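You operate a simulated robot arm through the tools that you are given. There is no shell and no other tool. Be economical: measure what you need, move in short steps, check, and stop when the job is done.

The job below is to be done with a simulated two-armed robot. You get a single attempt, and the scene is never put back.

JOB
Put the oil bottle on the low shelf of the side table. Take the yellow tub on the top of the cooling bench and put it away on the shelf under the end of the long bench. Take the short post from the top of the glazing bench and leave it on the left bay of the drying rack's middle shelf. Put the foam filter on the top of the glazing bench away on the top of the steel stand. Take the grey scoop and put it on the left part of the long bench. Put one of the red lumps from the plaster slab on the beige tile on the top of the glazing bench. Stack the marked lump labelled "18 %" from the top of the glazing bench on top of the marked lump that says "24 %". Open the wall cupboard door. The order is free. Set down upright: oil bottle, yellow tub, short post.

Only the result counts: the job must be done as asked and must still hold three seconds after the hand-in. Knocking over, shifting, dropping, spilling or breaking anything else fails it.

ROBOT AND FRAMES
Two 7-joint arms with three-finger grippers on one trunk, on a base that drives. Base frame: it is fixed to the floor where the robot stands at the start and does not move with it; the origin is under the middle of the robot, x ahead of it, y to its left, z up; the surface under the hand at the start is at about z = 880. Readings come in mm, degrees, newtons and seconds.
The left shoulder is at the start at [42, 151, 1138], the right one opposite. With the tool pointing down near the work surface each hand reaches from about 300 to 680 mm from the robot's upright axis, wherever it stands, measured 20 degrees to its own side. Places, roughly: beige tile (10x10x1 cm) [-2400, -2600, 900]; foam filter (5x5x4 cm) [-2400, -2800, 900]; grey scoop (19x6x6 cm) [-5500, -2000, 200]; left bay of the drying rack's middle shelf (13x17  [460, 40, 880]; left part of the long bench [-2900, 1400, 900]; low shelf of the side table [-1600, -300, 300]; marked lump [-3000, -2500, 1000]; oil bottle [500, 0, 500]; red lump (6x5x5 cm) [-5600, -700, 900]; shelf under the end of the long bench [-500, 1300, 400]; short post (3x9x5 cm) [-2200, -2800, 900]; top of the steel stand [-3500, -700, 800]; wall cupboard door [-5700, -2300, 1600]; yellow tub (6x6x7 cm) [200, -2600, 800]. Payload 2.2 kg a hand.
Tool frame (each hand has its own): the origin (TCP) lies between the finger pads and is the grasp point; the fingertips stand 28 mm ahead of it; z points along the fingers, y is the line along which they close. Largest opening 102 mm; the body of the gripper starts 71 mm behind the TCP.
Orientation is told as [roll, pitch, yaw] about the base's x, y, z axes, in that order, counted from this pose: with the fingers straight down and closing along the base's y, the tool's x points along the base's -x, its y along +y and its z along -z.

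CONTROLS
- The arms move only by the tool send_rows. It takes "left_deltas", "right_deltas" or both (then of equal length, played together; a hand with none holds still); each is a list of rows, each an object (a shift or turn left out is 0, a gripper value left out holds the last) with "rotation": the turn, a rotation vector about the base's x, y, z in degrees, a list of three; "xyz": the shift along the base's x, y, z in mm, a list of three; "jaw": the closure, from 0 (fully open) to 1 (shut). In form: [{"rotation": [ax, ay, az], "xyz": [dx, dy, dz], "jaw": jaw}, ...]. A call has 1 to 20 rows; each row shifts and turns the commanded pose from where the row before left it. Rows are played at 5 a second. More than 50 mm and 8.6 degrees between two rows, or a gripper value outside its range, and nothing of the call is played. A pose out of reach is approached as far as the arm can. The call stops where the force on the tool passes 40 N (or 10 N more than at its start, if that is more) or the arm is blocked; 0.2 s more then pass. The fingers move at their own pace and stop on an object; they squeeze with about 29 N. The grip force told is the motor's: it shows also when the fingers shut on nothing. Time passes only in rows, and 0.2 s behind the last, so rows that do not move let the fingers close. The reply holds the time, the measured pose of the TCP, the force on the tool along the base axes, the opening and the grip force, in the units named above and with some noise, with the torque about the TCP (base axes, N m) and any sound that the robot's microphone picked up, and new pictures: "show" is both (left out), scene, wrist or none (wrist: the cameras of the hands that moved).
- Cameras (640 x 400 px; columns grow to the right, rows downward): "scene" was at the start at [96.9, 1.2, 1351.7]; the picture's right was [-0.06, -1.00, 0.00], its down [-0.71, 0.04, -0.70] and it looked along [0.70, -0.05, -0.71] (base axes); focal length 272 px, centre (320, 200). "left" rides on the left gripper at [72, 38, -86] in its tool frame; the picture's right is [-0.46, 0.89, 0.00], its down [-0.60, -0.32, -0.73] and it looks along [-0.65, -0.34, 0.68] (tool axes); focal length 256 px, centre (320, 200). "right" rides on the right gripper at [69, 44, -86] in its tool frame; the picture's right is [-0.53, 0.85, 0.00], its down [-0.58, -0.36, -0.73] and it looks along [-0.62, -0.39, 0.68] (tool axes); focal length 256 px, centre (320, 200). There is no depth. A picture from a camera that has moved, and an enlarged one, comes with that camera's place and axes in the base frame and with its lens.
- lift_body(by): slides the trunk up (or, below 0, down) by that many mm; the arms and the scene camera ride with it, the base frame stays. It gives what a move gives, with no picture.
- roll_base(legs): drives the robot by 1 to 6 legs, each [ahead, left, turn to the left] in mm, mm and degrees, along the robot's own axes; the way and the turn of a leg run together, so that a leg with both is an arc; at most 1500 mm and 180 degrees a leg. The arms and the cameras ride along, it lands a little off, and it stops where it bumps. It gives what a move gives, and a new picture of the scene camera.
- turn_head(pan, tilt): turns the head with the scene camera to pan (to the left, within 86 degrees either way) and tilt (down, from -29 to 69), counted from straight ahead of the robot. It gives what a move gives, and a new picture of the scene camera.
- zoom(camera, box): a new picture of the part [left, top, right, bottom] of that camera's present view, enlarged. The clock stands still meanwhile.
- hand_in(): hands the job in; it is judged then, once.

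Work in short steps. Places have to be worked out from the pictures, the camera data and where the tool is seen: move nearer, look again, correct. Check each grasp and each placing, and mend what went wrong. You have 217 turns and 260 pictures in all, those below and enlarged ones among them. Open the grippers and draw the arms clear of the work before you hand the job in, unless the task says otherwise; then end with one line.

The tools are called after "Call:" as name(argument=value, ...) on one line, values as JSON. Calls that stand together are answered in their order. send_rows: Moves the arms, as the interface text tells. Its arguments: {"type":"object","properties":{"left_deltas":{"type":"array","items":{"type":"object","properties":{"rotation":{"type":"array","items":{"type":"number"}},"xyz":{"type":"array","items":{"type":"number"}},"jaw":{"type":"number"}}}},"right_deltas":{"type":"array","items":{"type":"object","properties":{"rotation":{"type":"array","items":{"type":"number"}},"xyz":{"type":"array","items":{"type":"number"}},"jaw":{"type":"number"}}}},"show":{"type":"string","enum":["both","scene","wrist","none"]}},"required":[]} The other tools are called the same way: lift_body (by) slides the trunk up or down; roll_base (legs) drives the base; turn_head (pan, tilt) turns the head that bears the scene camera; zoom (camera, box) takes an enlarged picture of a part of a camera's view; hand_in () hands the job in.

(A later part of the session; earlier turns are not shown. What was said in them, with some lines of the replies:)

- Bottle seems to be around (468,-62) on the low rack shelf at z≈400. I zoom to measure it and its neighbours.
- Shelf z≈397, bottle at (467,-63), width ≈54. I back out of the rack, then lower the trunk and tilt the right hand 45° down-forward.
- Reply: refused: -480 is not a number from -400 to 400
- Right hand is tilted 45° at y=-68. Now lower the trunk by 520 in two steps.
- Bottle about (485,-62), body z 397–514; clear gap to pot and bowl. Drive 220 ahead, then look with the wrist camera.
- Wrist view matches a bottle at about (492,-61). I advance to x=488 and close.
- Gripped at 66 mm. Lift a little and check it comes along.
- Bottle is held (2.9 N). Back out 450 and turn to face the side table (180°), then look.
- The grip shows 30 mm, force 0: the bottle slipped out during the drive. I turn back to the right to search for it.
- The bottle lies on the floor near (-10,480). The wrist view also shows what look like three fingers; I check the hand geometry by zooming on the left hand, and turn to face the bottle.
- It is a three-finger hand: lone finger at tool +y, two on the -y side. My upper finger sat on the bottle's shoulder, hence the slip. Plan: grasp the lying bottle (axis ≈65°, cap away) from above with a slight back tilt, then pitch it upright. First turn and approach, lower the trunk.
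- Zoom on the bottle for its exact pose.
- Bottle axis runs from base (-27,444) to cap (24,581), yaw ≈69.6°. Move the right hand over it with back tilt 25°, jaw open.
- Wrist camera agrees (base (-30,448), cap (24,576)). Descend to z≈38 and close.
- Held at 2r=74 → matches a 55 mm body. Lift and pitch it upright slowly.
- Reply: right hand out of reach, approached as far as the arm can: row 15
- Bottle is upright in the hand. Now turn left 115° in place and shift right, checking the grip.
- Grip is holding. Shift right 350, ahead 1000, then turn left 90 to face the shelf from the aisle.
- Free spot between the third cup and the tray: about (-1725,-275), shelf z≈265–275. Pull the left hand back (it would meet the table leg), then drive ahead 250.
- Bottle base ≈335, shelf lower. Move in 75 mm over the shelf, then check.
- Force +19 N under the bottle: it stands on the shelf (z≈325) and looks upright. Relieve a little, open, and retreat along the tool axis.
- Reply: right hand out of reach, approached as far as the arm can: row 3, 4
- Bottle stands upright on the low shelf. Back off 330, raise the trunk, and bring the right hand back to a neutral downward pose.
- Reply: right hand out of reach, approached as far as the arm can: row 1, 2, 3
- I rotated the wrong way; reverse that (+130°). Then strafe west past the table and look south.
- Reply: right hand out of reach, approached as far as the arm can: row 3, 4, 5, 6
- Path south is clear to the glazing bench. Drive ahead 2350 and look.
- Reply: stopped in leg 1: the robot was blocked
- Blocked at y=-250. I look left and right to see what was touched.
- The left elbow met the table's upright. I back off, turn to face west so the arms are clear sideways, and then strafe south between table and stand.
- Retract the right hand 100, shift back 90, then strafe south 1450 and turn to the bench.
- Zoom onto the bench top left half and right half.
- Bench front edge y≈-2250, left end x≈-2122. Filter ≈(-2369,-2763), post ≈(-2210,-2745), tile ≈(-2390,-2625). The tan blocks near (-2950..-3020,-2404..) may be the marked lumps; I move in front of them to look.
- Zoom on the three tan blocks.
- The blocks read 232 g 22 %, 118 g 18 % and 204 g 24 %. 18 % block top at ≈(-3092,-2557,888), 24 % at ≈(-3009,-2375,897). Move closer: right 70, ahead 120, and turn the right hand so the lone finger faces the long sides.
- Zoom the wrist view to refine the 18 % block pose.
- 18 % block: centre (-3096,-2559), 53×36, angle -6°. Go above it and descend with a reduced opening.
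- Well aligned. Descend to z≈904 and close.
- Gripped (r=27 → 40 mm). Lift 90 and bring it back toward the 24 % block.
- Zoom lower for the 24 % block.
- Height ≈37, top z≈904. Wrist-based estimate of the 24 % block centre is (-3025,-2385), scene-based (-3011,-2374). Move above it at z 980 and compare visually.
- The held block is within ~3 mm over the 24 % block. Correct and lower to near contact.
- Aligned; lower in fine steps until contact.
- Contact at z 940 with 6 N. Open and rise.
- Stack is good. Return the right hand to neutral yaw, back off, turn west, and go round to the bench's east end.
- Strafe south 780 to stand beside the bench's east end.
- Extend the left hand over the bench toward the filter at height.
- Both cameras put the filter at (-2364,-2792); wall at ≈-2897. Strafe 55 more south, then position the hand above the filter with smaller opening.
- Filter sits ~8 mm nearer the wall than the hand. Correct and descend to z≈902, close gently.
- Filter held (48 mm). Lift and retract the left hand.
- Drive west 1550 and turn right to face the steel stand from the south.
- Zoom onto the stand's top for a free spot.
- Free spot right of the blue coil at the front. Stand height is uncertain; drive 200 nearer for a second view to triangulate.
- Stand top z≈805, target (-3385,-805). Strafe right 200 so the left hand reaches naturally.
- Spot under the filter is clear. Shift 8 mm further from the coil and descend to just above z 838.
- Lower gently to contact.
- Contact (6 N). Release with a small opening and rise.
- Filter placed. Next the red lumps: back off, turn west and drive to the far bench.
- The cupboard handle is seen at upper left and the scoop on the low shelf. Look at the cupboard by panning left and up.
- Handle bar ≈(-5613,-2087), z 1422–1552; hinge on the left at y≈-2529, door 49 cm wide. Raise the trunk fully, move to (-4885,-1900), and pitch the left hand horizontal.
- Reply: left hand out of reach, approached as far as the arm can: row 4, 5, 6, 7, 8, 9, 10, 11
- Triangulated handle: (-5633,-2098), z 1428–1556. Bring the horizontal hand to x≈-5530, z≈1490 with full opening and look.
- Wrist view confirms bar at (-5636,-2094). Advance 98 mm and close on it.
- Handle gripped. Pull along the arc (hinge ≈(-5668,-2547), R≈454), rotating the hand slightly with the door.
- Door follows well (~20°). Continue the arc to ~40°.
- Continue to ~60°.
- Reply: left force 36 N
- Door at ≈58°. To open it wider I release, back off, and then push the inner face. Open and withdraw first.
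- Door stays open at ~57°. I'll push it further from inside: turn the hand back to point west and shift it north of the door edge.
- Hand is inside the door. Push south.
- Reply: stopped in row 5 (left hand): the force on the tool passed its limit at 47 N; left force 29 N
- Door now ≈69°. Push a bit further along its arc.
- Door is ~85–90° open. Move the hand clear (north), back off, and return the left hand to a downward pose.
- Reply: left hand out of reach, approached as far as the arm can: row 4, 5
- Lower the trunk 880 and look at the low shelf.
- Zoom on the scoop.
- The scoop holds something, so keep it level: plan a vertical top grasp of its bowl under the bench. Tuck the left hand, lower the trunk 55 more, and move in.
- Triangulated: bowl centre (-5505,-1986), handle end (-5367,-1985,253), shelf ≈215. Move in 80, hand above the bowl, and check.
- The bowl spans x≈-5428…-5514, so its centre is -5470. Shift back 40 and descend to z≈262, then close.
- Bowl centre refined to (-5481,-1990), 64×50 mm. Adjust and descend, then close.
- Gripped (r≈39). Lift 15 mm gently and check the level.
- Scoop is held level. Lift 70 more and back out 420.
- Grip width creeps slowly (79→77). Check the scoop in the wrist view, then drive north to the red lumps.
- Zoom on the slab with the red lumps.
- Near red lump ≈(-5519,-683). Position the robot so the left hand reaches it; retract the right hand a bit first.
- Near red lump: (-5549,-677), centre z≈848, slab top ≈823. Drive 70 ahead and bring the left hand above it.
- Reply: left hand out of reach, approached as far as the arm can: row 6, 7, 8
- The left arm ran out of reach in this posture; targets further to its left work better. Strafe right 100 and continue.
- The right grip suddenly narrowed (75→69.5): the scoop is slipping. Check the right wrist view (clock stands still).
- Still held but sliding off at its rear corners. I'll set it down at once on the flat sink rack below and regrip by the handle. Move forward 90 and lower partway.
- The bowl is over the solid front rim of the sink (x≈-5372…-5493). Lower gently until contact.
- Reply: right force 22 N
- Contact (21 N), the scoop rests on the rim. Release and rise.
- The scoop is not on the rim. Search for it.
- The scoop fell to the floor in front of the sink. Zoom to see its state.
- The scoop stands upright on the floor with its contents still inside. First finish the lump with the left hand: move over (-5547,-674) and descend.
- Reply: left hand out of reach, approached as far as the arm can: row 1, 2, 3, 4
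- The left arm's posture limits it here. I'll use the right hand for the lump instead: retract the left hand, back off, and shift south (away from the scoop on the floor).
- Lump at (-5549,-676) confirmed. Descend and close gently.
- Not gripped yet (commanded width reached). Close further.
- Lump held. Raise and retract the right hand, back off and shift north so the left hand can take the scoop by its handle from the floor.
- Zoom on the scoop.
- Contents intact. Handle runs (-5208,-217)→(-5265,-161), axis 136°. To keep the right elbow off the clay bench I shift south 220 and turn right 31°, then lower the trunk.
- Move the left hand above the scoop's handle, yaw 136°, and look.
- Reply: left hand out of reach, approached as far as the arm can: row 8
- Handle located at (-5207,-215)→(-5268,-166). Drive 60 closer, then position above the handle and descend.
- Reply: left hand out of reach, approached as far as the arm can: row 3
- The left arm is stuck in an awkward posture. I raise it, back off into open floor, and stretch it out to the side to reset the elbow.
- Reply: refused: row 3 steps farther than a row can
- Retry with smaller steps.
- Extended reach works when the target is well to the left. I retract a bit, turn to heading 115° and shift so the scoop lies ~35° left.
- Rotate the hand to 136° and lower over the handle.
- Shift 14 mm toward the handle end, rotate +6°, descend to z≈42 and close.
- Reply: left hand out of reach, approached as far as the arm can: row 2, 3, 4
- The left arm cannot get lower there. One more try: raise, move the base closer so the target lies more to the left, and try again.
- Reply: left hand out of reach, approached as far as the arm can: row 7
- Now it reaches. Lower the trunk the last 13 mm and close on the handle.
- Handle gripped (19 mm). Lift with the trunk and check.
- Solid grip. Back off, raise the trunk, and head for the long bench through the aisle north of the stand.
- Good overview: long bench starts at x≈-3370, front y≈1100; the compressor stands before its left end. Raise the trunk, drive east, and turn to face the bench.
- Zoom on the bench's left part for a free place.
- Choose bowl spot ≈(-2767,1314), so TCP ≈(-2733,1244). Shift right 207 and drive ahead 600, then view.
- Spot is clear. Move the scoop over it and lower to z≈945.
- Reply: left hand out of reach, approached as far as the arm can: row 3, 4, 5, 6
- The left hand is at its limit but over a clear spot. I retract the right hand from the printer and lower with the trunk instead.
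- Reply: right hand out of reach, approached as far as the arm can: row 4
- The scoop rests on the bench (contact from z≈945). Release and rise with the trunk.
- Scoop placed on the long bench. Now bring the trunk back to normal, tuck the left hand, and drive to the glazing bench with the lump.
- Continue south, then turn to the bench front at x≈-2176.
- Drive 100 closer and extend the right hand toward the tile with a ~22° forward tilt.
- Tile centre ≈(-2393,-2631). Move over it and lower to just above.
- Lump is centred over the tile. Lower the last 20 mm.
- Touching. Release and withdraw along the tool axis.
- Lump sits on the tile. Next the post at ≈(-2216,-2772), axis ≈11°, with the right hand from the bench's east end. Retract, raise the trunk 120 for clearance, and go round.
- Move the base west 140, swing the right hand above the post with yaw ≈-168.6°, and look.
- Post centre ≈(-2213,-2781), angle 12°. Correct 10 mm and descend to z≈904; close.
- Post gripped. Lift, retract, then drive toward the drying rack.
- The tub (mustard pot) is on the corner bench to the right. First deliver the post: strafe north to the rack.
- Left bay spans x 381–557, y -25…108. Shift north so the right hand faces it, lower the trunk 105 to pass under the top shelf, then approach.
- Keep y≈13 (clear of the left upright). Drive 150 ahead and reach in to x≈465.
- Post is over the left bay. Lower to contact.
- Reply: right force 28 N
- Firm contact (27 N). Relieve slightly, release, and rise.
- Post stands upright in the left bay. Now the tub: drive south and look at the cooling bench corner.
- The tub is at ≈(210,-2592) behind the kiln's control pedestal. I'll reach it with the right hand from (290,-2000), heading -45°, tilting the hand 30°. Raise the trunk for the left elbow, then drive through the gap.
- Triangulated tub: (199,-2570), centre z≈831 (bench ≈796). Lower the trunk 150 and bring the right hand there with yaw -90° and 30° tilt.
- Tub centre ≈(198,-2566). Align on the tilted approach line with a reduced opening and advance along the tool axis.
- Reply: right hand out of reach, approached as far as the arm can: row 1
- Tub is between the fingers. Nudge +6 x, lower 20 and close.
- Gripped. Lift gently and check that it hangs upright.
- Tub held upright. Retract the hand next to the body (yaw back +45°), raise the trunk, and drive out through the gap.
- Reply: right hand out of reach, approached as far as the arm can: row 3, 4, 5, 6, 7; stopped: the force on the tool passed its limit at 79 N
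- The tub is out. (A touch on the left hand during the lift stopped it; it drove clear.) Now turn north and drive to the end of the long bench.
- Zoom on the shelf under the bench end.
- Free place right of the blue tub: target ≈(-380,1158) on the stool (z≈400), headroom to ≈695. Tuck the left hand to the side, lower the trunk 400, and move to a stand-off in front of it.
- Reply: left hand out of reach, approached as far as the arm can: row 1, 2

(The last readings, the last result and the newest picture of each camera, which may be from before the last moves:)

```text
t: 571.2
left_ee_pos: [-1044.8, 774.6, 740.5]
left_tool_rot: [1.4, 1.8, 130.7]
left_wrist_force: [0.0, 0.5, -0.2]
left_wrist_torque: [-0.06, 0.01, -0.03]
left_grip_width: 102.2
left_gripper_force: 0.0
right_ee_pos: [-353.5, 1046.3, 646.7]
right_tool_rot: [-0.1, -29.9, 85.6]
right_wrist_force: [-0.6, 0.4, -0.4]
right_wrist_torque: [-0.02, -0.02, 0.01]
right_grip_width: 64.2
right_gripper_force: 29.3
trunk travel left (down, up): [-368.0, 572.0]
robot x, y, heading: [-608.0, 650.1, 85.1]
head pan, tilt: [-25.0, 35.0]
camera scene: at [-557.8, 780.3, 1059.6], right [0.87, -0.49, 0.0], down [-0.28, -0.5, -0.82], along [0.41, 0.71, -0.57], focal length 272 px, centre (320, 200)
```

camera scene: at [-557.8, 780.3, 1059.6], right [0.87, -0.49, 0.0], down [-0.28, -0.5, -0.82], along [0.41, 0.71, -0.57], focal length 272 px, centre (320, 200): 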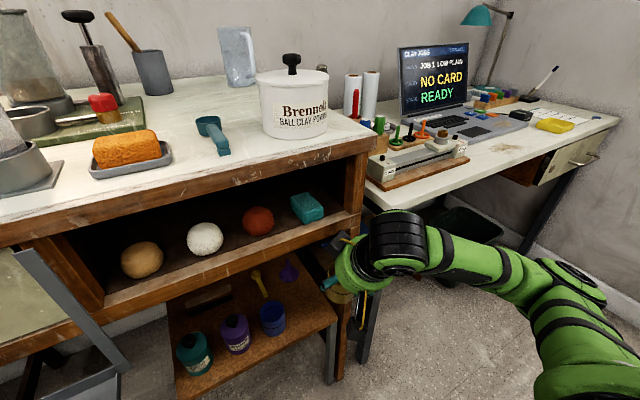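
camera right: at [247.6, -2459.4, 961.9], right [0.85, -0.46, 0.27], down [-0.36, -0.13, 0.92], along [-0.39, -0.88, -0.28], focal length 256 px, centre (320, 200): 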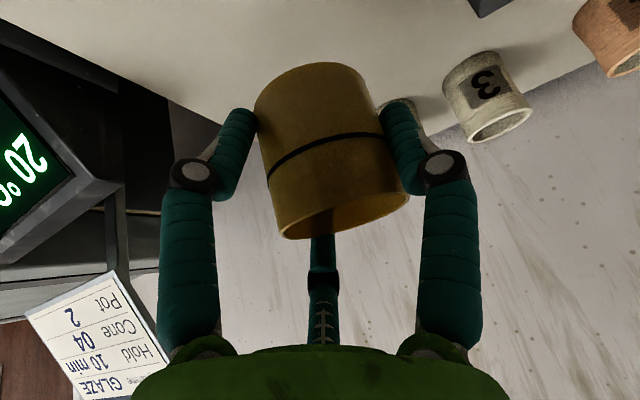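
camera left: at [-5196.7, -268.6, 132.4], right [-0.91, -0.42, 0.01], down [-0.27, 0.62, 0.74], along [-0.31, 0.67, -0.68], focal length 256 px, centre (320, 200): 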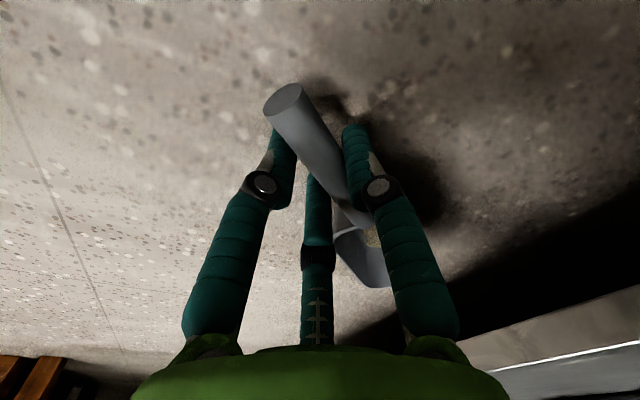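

Leg and blue tub leave ≈100 mm. Rotate the hand 20° so its body stays off the leg, tilt 8° more to clear the bench front, and lower the trunk 170.

Call:
send_rows(right_deltas=[{"xyz": [-9, 0, 0], "rotation": [0, 0, -6.7]}, {"xyz": [-9, 0, 0], "rotation": [0, 0, -6.7]}, {"xyz": [-9, 0, 0], "rotation": [0, 0, -6.6]}, {"xyz": [-8, 0, 0], "rotation": [7.25, -3.38, 0]}, {}], show="none")

Call:
lift_body(by=-168)

Call:
turn_head(pan=-20, tilt=30)

```text
t: 572.5
left_ee_pos: [-1044.7, 774.0, 740.2]
left_tool_rot: [1.4, 1.8, 130.7]
left_wrist_force: [-0.5, 0.4, 0.5]
left_wrist_torque: [0.02, -0.03, 0.0]
left_grip_width: 102.2
left_gripper_force: 0.1
right_ee_pos: [-389.2, 1052.1, 645.5]
right_tool_rot: [-0.4, -38.0, 65.6]
right_wrist_force: [0.5, 0.1, -0.1]
right_wrist_torque: [-0.03, -0.01, 0.02]
right_grip_width: 63.8
right_gripper_force: 29.3
right hand out of reach, approached as far as the arm can: row 4
trunk travel left (down, up): [-368.0, 572.0]
robot x, y, heading: [-605.8, 654.5, 85.1]
head pan, tilt: [-25.0, 35.0]
```

```text
t: 574.4
left_ee_pos: [-1045.8, 773.9, 572.8]
left_tool_rot: [1.2, 1.8, 130.8]
left_wrist_force: [-0.4, 0.0, 0.3]
left_wrist_torque: [0.02, 0.01, 0.03]
left_grip_width: 101.7
left_gripper_force: 0.1
right_ee_pos: [-389.4, 1051.9, 479.2]
right_tool_rot: [-0.4, -37.8, 65.5]
right_wrist_force: [0.1, 0.2, -0.5]
right_wrist_torque: [-0.02, -0.01, 0.01]
right_grip_width: 63.9
right_gripper_force: 29.1
trunk travel left (down, up): [-200.0, 740.0]
robot x, y, heading: [-606.6, 652.8, 85.5]
head pan, tilt: [-25.0, 35.0]
```

```text
t: 575.0
left_ee_pos: [-1045.3, 773.5, 572.9]
left_tool_rot: [1.2, 1.8, 130.7]
left_wrist_force: [0.0, 0.2, 0.5]
left_wrist_torque: [-0.01, -0.01, -0.05]
left_grip_width: 101.9
left_gripper_force: 0.0
right_ee_pos: [-389.7, 1053.3, 478.2]
right_tool_rot: [-0.3, -37.8, 65.6]
right_wrist_force: [0.5, 0.1, 0.7]
right_wrist_torque: [0.01, 0.03, 0.03]
right_grip_width: 63.6
right_gripper_force: 29.3
trunk travel left (down, up): [-200.0, 740.0]
robot x, y, heading: [-607.6, 653.6, 85.4]
head pan, tilt: [-20.0, 30.0]
camera scene: at [-563.6, 785.4, 899.5], right [0.91, -0.42, 0.0], down [-0.21, -0.45, -0.87], along [0.36, 0.79, -0.5], focal length 272 px, centre (320, 200)
```

scene: 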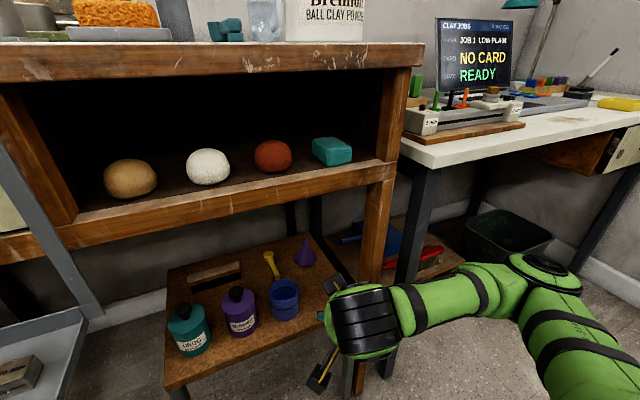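

Check the wrist view before inserting.

Call:
zoom(camera="right", box=[0, 0, 640, 400])

```text
1.00 times, centred on (320, 200) of right (not enlarged: the box is as wide or as high as the picture)
camera zoom: at [-474.7, 973.9, 504.8], right [-0.59, 0.74, 0.32], down [0.33, -0.14, 0.93], along [0.73, 0.66, -0.16], focal length 256 px, centre (320, 200)
```

zoom: 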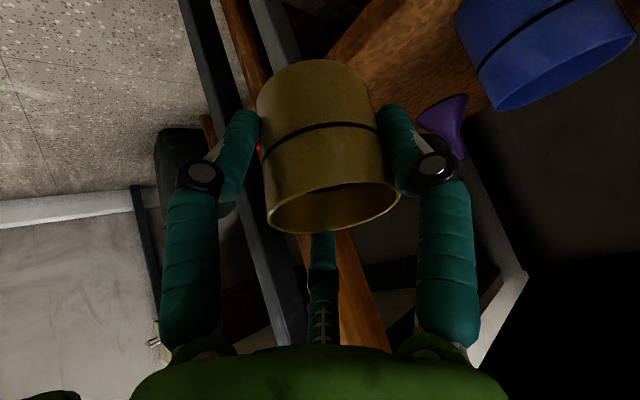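

Corridor is fine. Shift 8 mm left and insert by driving 95 mm forward.

Call:
send_rows(right_deltas=[{"xyz": [-8, 0, 0]}, {}], show="none")

Call:
roll_base(legs=[[92, 0, 0]])

Call:
zoom(camera="right", box=[0, 0, 640, 400])

```text
t: 575.6
left_ee_pos: [-1045.7, 772.9, 571.3]
left_tool_rot: [1.4, 1.8, 130.6]
left_wrist_force: [0.8, -0.3, -0.5]
left_wrist_torque: [0.0, 0.0, 0.01]
left_grip_width: 102.1
left_gripper_force: 0.0
right_ee_pos: [-397.0, 1051.8, 478.5]
right_tool_rot: [-0.5, -37.8, 65.6]
right_wrist_force: [0.3, -0.8, -0.2]
right_wrist_torque: [-0.04, 0.05, -0.04]
right_grip_width: 63.5
right_gripper_force: 29.4
trunk travel left (down, up): [-200.0, 740.0]
robot x, y, heading: [-608.6, 652.8, 85.4]
head pan, tilt: [-20.0, 30.0]
```

```text
t: 576.7
left_ee_pos: [-1037.4, 865.3, 572.3]
left_tool_rot: [1.5, 1.9, 130.7]
left_wrist_force: [0.5, 0.2, 0.1]
left_wrist_torque: [0.02, 0.03, -0.05]
left_grip_width: 101.8
left_gripper_force: 0.1
right_ee_pos: [-390.7, 1144.1, 478.0]
right_tool_rot: [-0.5, -37.8, 65.7]
right_wrist_force: [0.3, 0.8, 0.5]
right_wrist_torque: [0.01, 0.02, 0.0]
right_grip_width: 63.4
right_gripper_force: 28.4
trunk travel left (down, up): [-200.0, 740.0]
robot x, y, heading: [-597.2, 744.4, 85.3]
head pan, tilt: [-20.0, 30.0]
camera scene: at [-556.2, 877.1, 899.5], right [0.91, -0.42, 0.0], down [-0.21, -0.45, -0.87], along [0.36, 0.79, -0.5], focal length 272 px, centre (320, 200)
```

scene: 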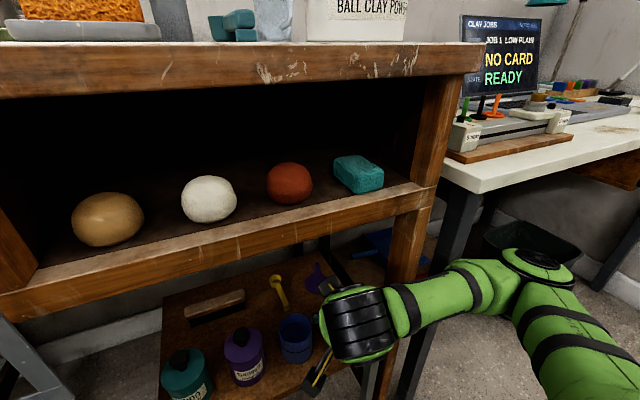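

```text
1.00 times, centred on (320, 200) of right (not enlarged: the box is as wide or as high as the picture)
camera zoom: at [-475.5, 1065.6, 505.1], right [-0.59, 0.74, 0.32], down [0.33, -0.14, 0.93], along [0.73, 0.66, -0.16], focal length 256 px, centre (320, 200)
```

zoom: 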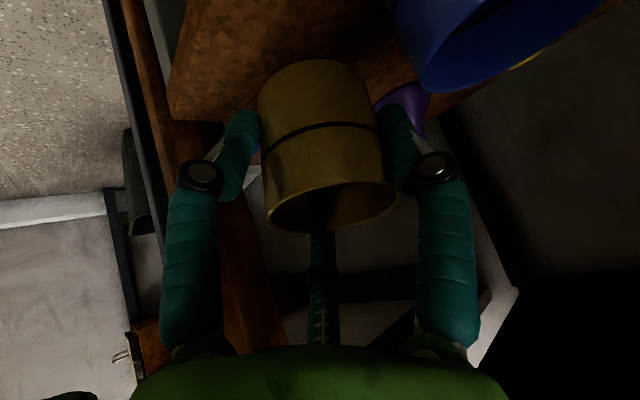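

Tub is over the stool, clear of both sides. Lower with the trunk.

Call:
lift_body(by=-20)

Call:
lift_body(by=-6)

```text
t: 577.4
left_ee_pos: [-1037.2, 865.5, 552.6]
left_tool_rot: [1.4, 1.9, 130.7]
left_wrist_force: [0.0, -0.2, -0.2]
left_wrist_torque: [0.01, 0.0, 0.0]
left_grip_width: 101.9
left_gripper_force: 0.0
right_ee_pos: [-390.8, 1144.0, 459.0]
right_tool_rot: [-0.3, -37.8, 65.8]
right_wrist_force: [0.3, 0.0, 0.4]
right_wrist_torque: [-0.01, -0.03, 0.03]
right_grip_width: 63.8
right_gripper_force: 29.0
trunk travel left (down, up): [-180.0, 760.0]
robot x, y, heading: [-601.6, 747.1, 85.5]
head pan, tilt: [-20.0, 30.0]
```

```text
t: 577.9
left_ee_pos: [-1037.0, 865.9, 547.2]
left_tool_rot: [1.4, 1.8, 130.8]
left_wrist_force: [0.0, -0.5, -0.6]
left_wrist_torque: [-0.01, -0.02, 0.01]
left_grip_width: 101.9
left_gripper_force: 0.1
right_ee_pos: [-388.7, 1143.3, 453.0]
right_tool_rot: [-0.3, -37.8, 65.6]
right_wrist_force: [-0.3, -0.1, 0.3]
right_wrist_torque: [0.01, -0.02, 0.0]
right_grip_width: 63.5
right_gripper_force: 28.7
trunk travel left (down, up): [-174.0, 766.0]
robot x, y, heading: [-601.0, 743.3, 85.2]
head pan, tilt: [-20.0, 30.0]
```

Call:
lift_body(by=-7)

Call:
lift_body(by=-6)

Call:
lift_body(by=-5)

```text
t: 578.5
left_ee_pos: [-1037.9, 864.9, 540.1]
left_tool_rot: [1.2, 1.7, 130.7]
left_wrist_force: [-0.1, -0.3, -0.3]
left_wrist_torque: [-0.02, 0.03, 0.03]
left_grip_width: 101.8
left_gripper_force: 0.0
right_ee_pos: [-390.0, 1145.6, 449.9]
right_tool_rot: [0.0, -38.4, 65.3]
right_wrist_force: [2.1, 1.8, 26.2]
right_wrist_torque: [-0.1, 0.0, -0.03]
right_grip_width: 63.8
right_gripper_force: 29.6
trunk travel left (down, up): [-167.0, 773.0]
robot x, y, heading: [-600.4, 743.9, 85.2]
head pan, tilt: [-20.0, 30.0]
```

```text
t: 579.0
left_ee_pos: [-1039.7, 862.3, 533.3]
left_tool_rot: [1.2, 1.7, 130.7]
left_wrist_force: [0.1, 0.0, 0.5]
left_wrist_torque: [-0.02, 0.05, 0.03]
left_grip_width: 102.1
left_gripper_force: 0.1
right_ee_pos: [-391.6, 1144.0, 444.1]
right_tool_rot: [-0.1, -38.3, 65.7]
right_wrist_force: [-0.6, -3.9, 39.2]
right_wrist_torque: [-0.87, -0.17, 0.15]
right_grip_width: 62.1
right_gripper_force: 28.9
trunk travel left (down, up): [-161.0, 779.0]
robot x, y, heading: [-592.9, 740.1, 85.6]
head pan, tilt: [-20.0, 30.0]
```

```text
t: 579.4
left_ee_pos: [-1037.6, 864.9, 532.2]
left_tool_rot: [1.1, 1.8, 130.7]
left_wrist_force: [-0.6, -0.2, -1.2]
left_wrist_torque: [-0.01, 0.01, -0.01]
left_grip_width: 101.8
left_gripper_force: 0.1
right_ee_pos: [-391.2, 1145.2, 445.4]
right_tool_rot: [0.2, -38.8, 65.4]
right_wrist_force: [-0.4, -2.8, 18.6]
right_wrist_torque: [-0.46, -0.11, 0.17]
right_grip_width: 62.2
right_gripper_force: 29.3
trunk travel left (down, up): [-160.0, 780.0]
robot x, y, heading: [-598.8, 742.4, 85.4]
head pan, tilt: [-20.0, 30.0]
stopped: the force on the tool passed its limit at 54 N (the readings are from after the stop); the commanded pose is now the measured one
```

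On the stool (54 N peak, now 19 N). Relieve 2 mm, open slightly, and look.

Call:
send_rows(right_deltas=[{"xyz": [0, 0, 2]}, {"jaw": 0.33}, {"jaw": 0.29}, {}], show="wrist")

```text
t: 580.4
left_ee_pos: [-1038.4, 865.2, 532.6]
left_tool_rot: [1.3, 1.8, 130.7]
left_wrist_force: [-0.8, 0.0, 0.3]
left_wrist_torque: [0.01, 0.0, -0.03]
left_grip_width: 102.2
left_gripper_force: 0.0
right_ee_pos: [-389.2, 1145.9, 442.8]
right_tool_rot: [-0.1, -38.2, 65.6]
right_wrist_force: [-0.5, 0.9, 0.9]
right_wrist_torque: [0.0, -0.01, 0.03]
right_grip_width: 73.1
right_gripper_force: 0.2
trunk travel left (down, up): [-160.0, 780.0]
robot x, y, heading: [-600.8, 743.1, 85.0]
head pan, tilt: [-20.0, 30.0]
camera right: at [-475.4, 1066.4, 469.1], right [-0.6, 0.73, 0.33], down [0.33, -0.15, 0.93], along [0.73, 0.66, -0.15], focal length 256 px, centre (320, 200)
```

right: 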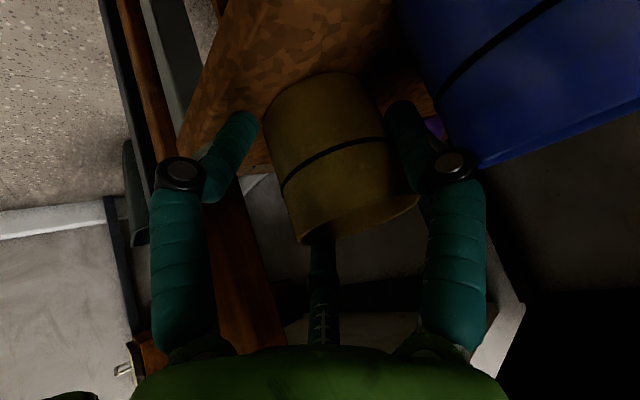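

Released and standing. Rise straight up 55 mm first, then back out.

Call:
lift_body(by=55)

Call:
roll_base(legs=[[-130, 0, 0]])

Call:
zoom(camera="scene", box=[150, 220, 406, 380])

```text
t: 581.4
left_ee_pos: [-1037.0, 866.2, 588.2]
left_tool_rot: [1.3, 1.8, 130.7]
left_wrist_force: [-0.1, 0.2, 0.1]
left_wrist_torque: [0.0, -0.03, 0.03]
left_grip_width: 102.1
left_gripper_force: 0.0
right_ee_pos: [-391.0, 1145.6, 497.8]
right_tool_rot: [-0.1, -38.3, 65.5]
right_wrist_force: [0.3, -0.5, 0.1]
right_wrist_torque: [0.0, 0.01, -0.01]
right_grip_width: 72.4
right_gripper_force: 0.1
trunk travel left (down, up): [-215.0, 725.0]
robot x, y, heading: [-599.2, 746.3, 85.4]
head pan, tilt: [-20.0, 30.0]
```

```text
t: 582.6
left_ee_pos: [-1048.3, 736.3, 586.7]
left_tool_rot: [1.3, 1.9, 130.7]
left_wrist_force: [0.7, 0.3, -0.1]
left_wrist_torque: [0.03, -0.02, 0.0]
left_grip_width: 101.8
left_gripper_force: 0.1
right_ee_pos: [-400.7, 1016.1, 498.3]
right_tool_rot: [-0.2, -38.4, 65.6]
right_wrist_force: [0.2, -0.8, 0.0]
right_wrist_torque: [-0.01, 0.02, -0.02]
right_grip_width: 72.5
right_gripper_force: 0.1
trunk travel left (down, up): [-215.0, 725.0]
robot x, y, heading: [-608.3, 615.0, 85.3]
head pan, tilt: [-20.0, 30.0]
camera scene: at [-566.9, 747.2, 914.3], right [0.91, -0.42, 0.0], down [-0.21, -0.45, -0.87], along [0.36, 0.79, -0.5], focal length 272 px, centre (320, 200)
```

scene: 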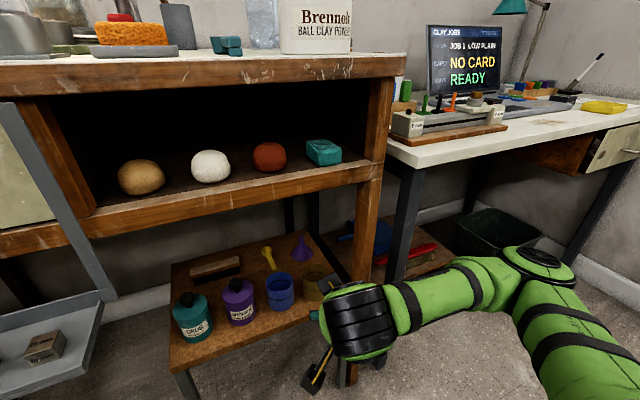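

```text
2.50 times, centred on (278, 300) of scene
camera zoom: at [-566.9, 747.2, 914.3], right [0.91, -0.42, 0.0], down [-0.21, -0.45, -0.87], along [0.36, 0.79, -0.5], focal length 679 px, centre (425, -50)
```

zoom: 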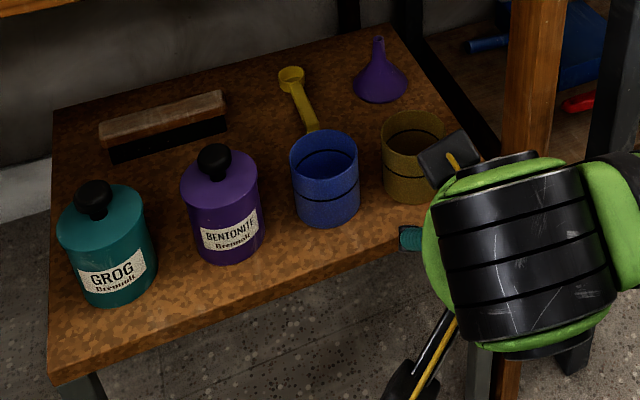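

The tub stands upright beside the blue one. Back off clear, open the grippers, and hand in.

Call:
roll_base(legs=[[-250, 0, 0]])

Call:
send_rows(right_deltas=[{"jaw": 0}, {}, {}], left_deltas=[{"jaw": 0}, {}, {}], show="none")

```text
t: 584.5
left_ee_pos: [-1068.2, 486.6, 587.7]
left_tool_rot: [1.2, 1.7, 130.9]
left_wrist_force: [-0.3, 0.3, 0.3]
left_wrist_torque: [0.04, 0.01, -0.02]
left_grip_width: 102.1
left_gripper_force: 0.0
right_ee_pos: [-421.3, 768.8, 499.1]
right_tool_rot: [-0.1, -38.3, 65.6]
right_wrist_force: [-0.5, -0.2, -0.1]
right_wrist_torque: [-0.03, 0.0, 0.0]
right_grip_width: 72.3
right_gripper_force: 0.1
trunk travel left (down, up): [-215.0, 725.0]
robot x, y, heading: [-628.9, 370.6, 85.7]
head pan, tilt: [-20.0, 30.0]
camera scene: at [-586.9, 499.3, 914.3], right [0.91, -0.42, 0.0], down [-0.21, -0.45, -0.87], along [0.36, 0.79, -0.5], focal length 272 px, centre (320, 200)
```

scene: 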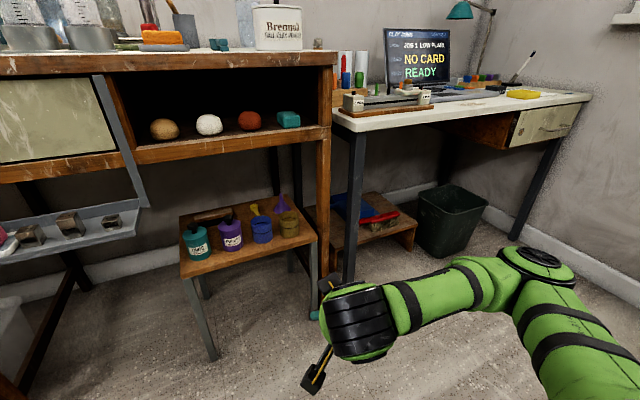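

```text
t: 585.3
left_ee_pos: [-1069.6, 486.6, 587.6]
left_tool_rot: [1.4, 1.8, 131.0]
left_wrist_force: [-0.4, -0.4, -0.2]
left_wrist_torque: [-0.04, 0.03, -0.03]
left_grip_width: 102.0
left_gripper_force: 0.0
right_ee_pos: [-421.8, 768.0, 498.5]
right_tool_rot: [-0.1, -38.3, 65.6]
right_wrist_force: [-0.4, 0.3, -0.5]
right_wrist_torque: [-0.01, 0.02, 0.0]
right_grip_width: 102.0
right_gripper_force: 0.1
trunk travel left (down, up): [-215.0, 725.0]
robot x, y, heading: [-628.0, 367.2, 85.8]
head pan, tilt: [-20.0, 30.0]
```

All eight parts are in place, grippers are open and the arms are clear; I hand in.

Call:
hand_in()

```text
The job is handed in.
```

I handed the job in with all eight parts in place and every placing checked by camera, but there were two drops and two bumps on the way. The oil bottle slipped out of the hand onto the floor, and I picked it up and stood it upright on the low shelf. The grey scoop also fell to the floor: it landed upright and its contents looked intact, and I put it on the long bench. The left elbow bumped the side table's upright, and a lift near the fire extinguisher stopped at 79 N. I saw nothing shifted after either.
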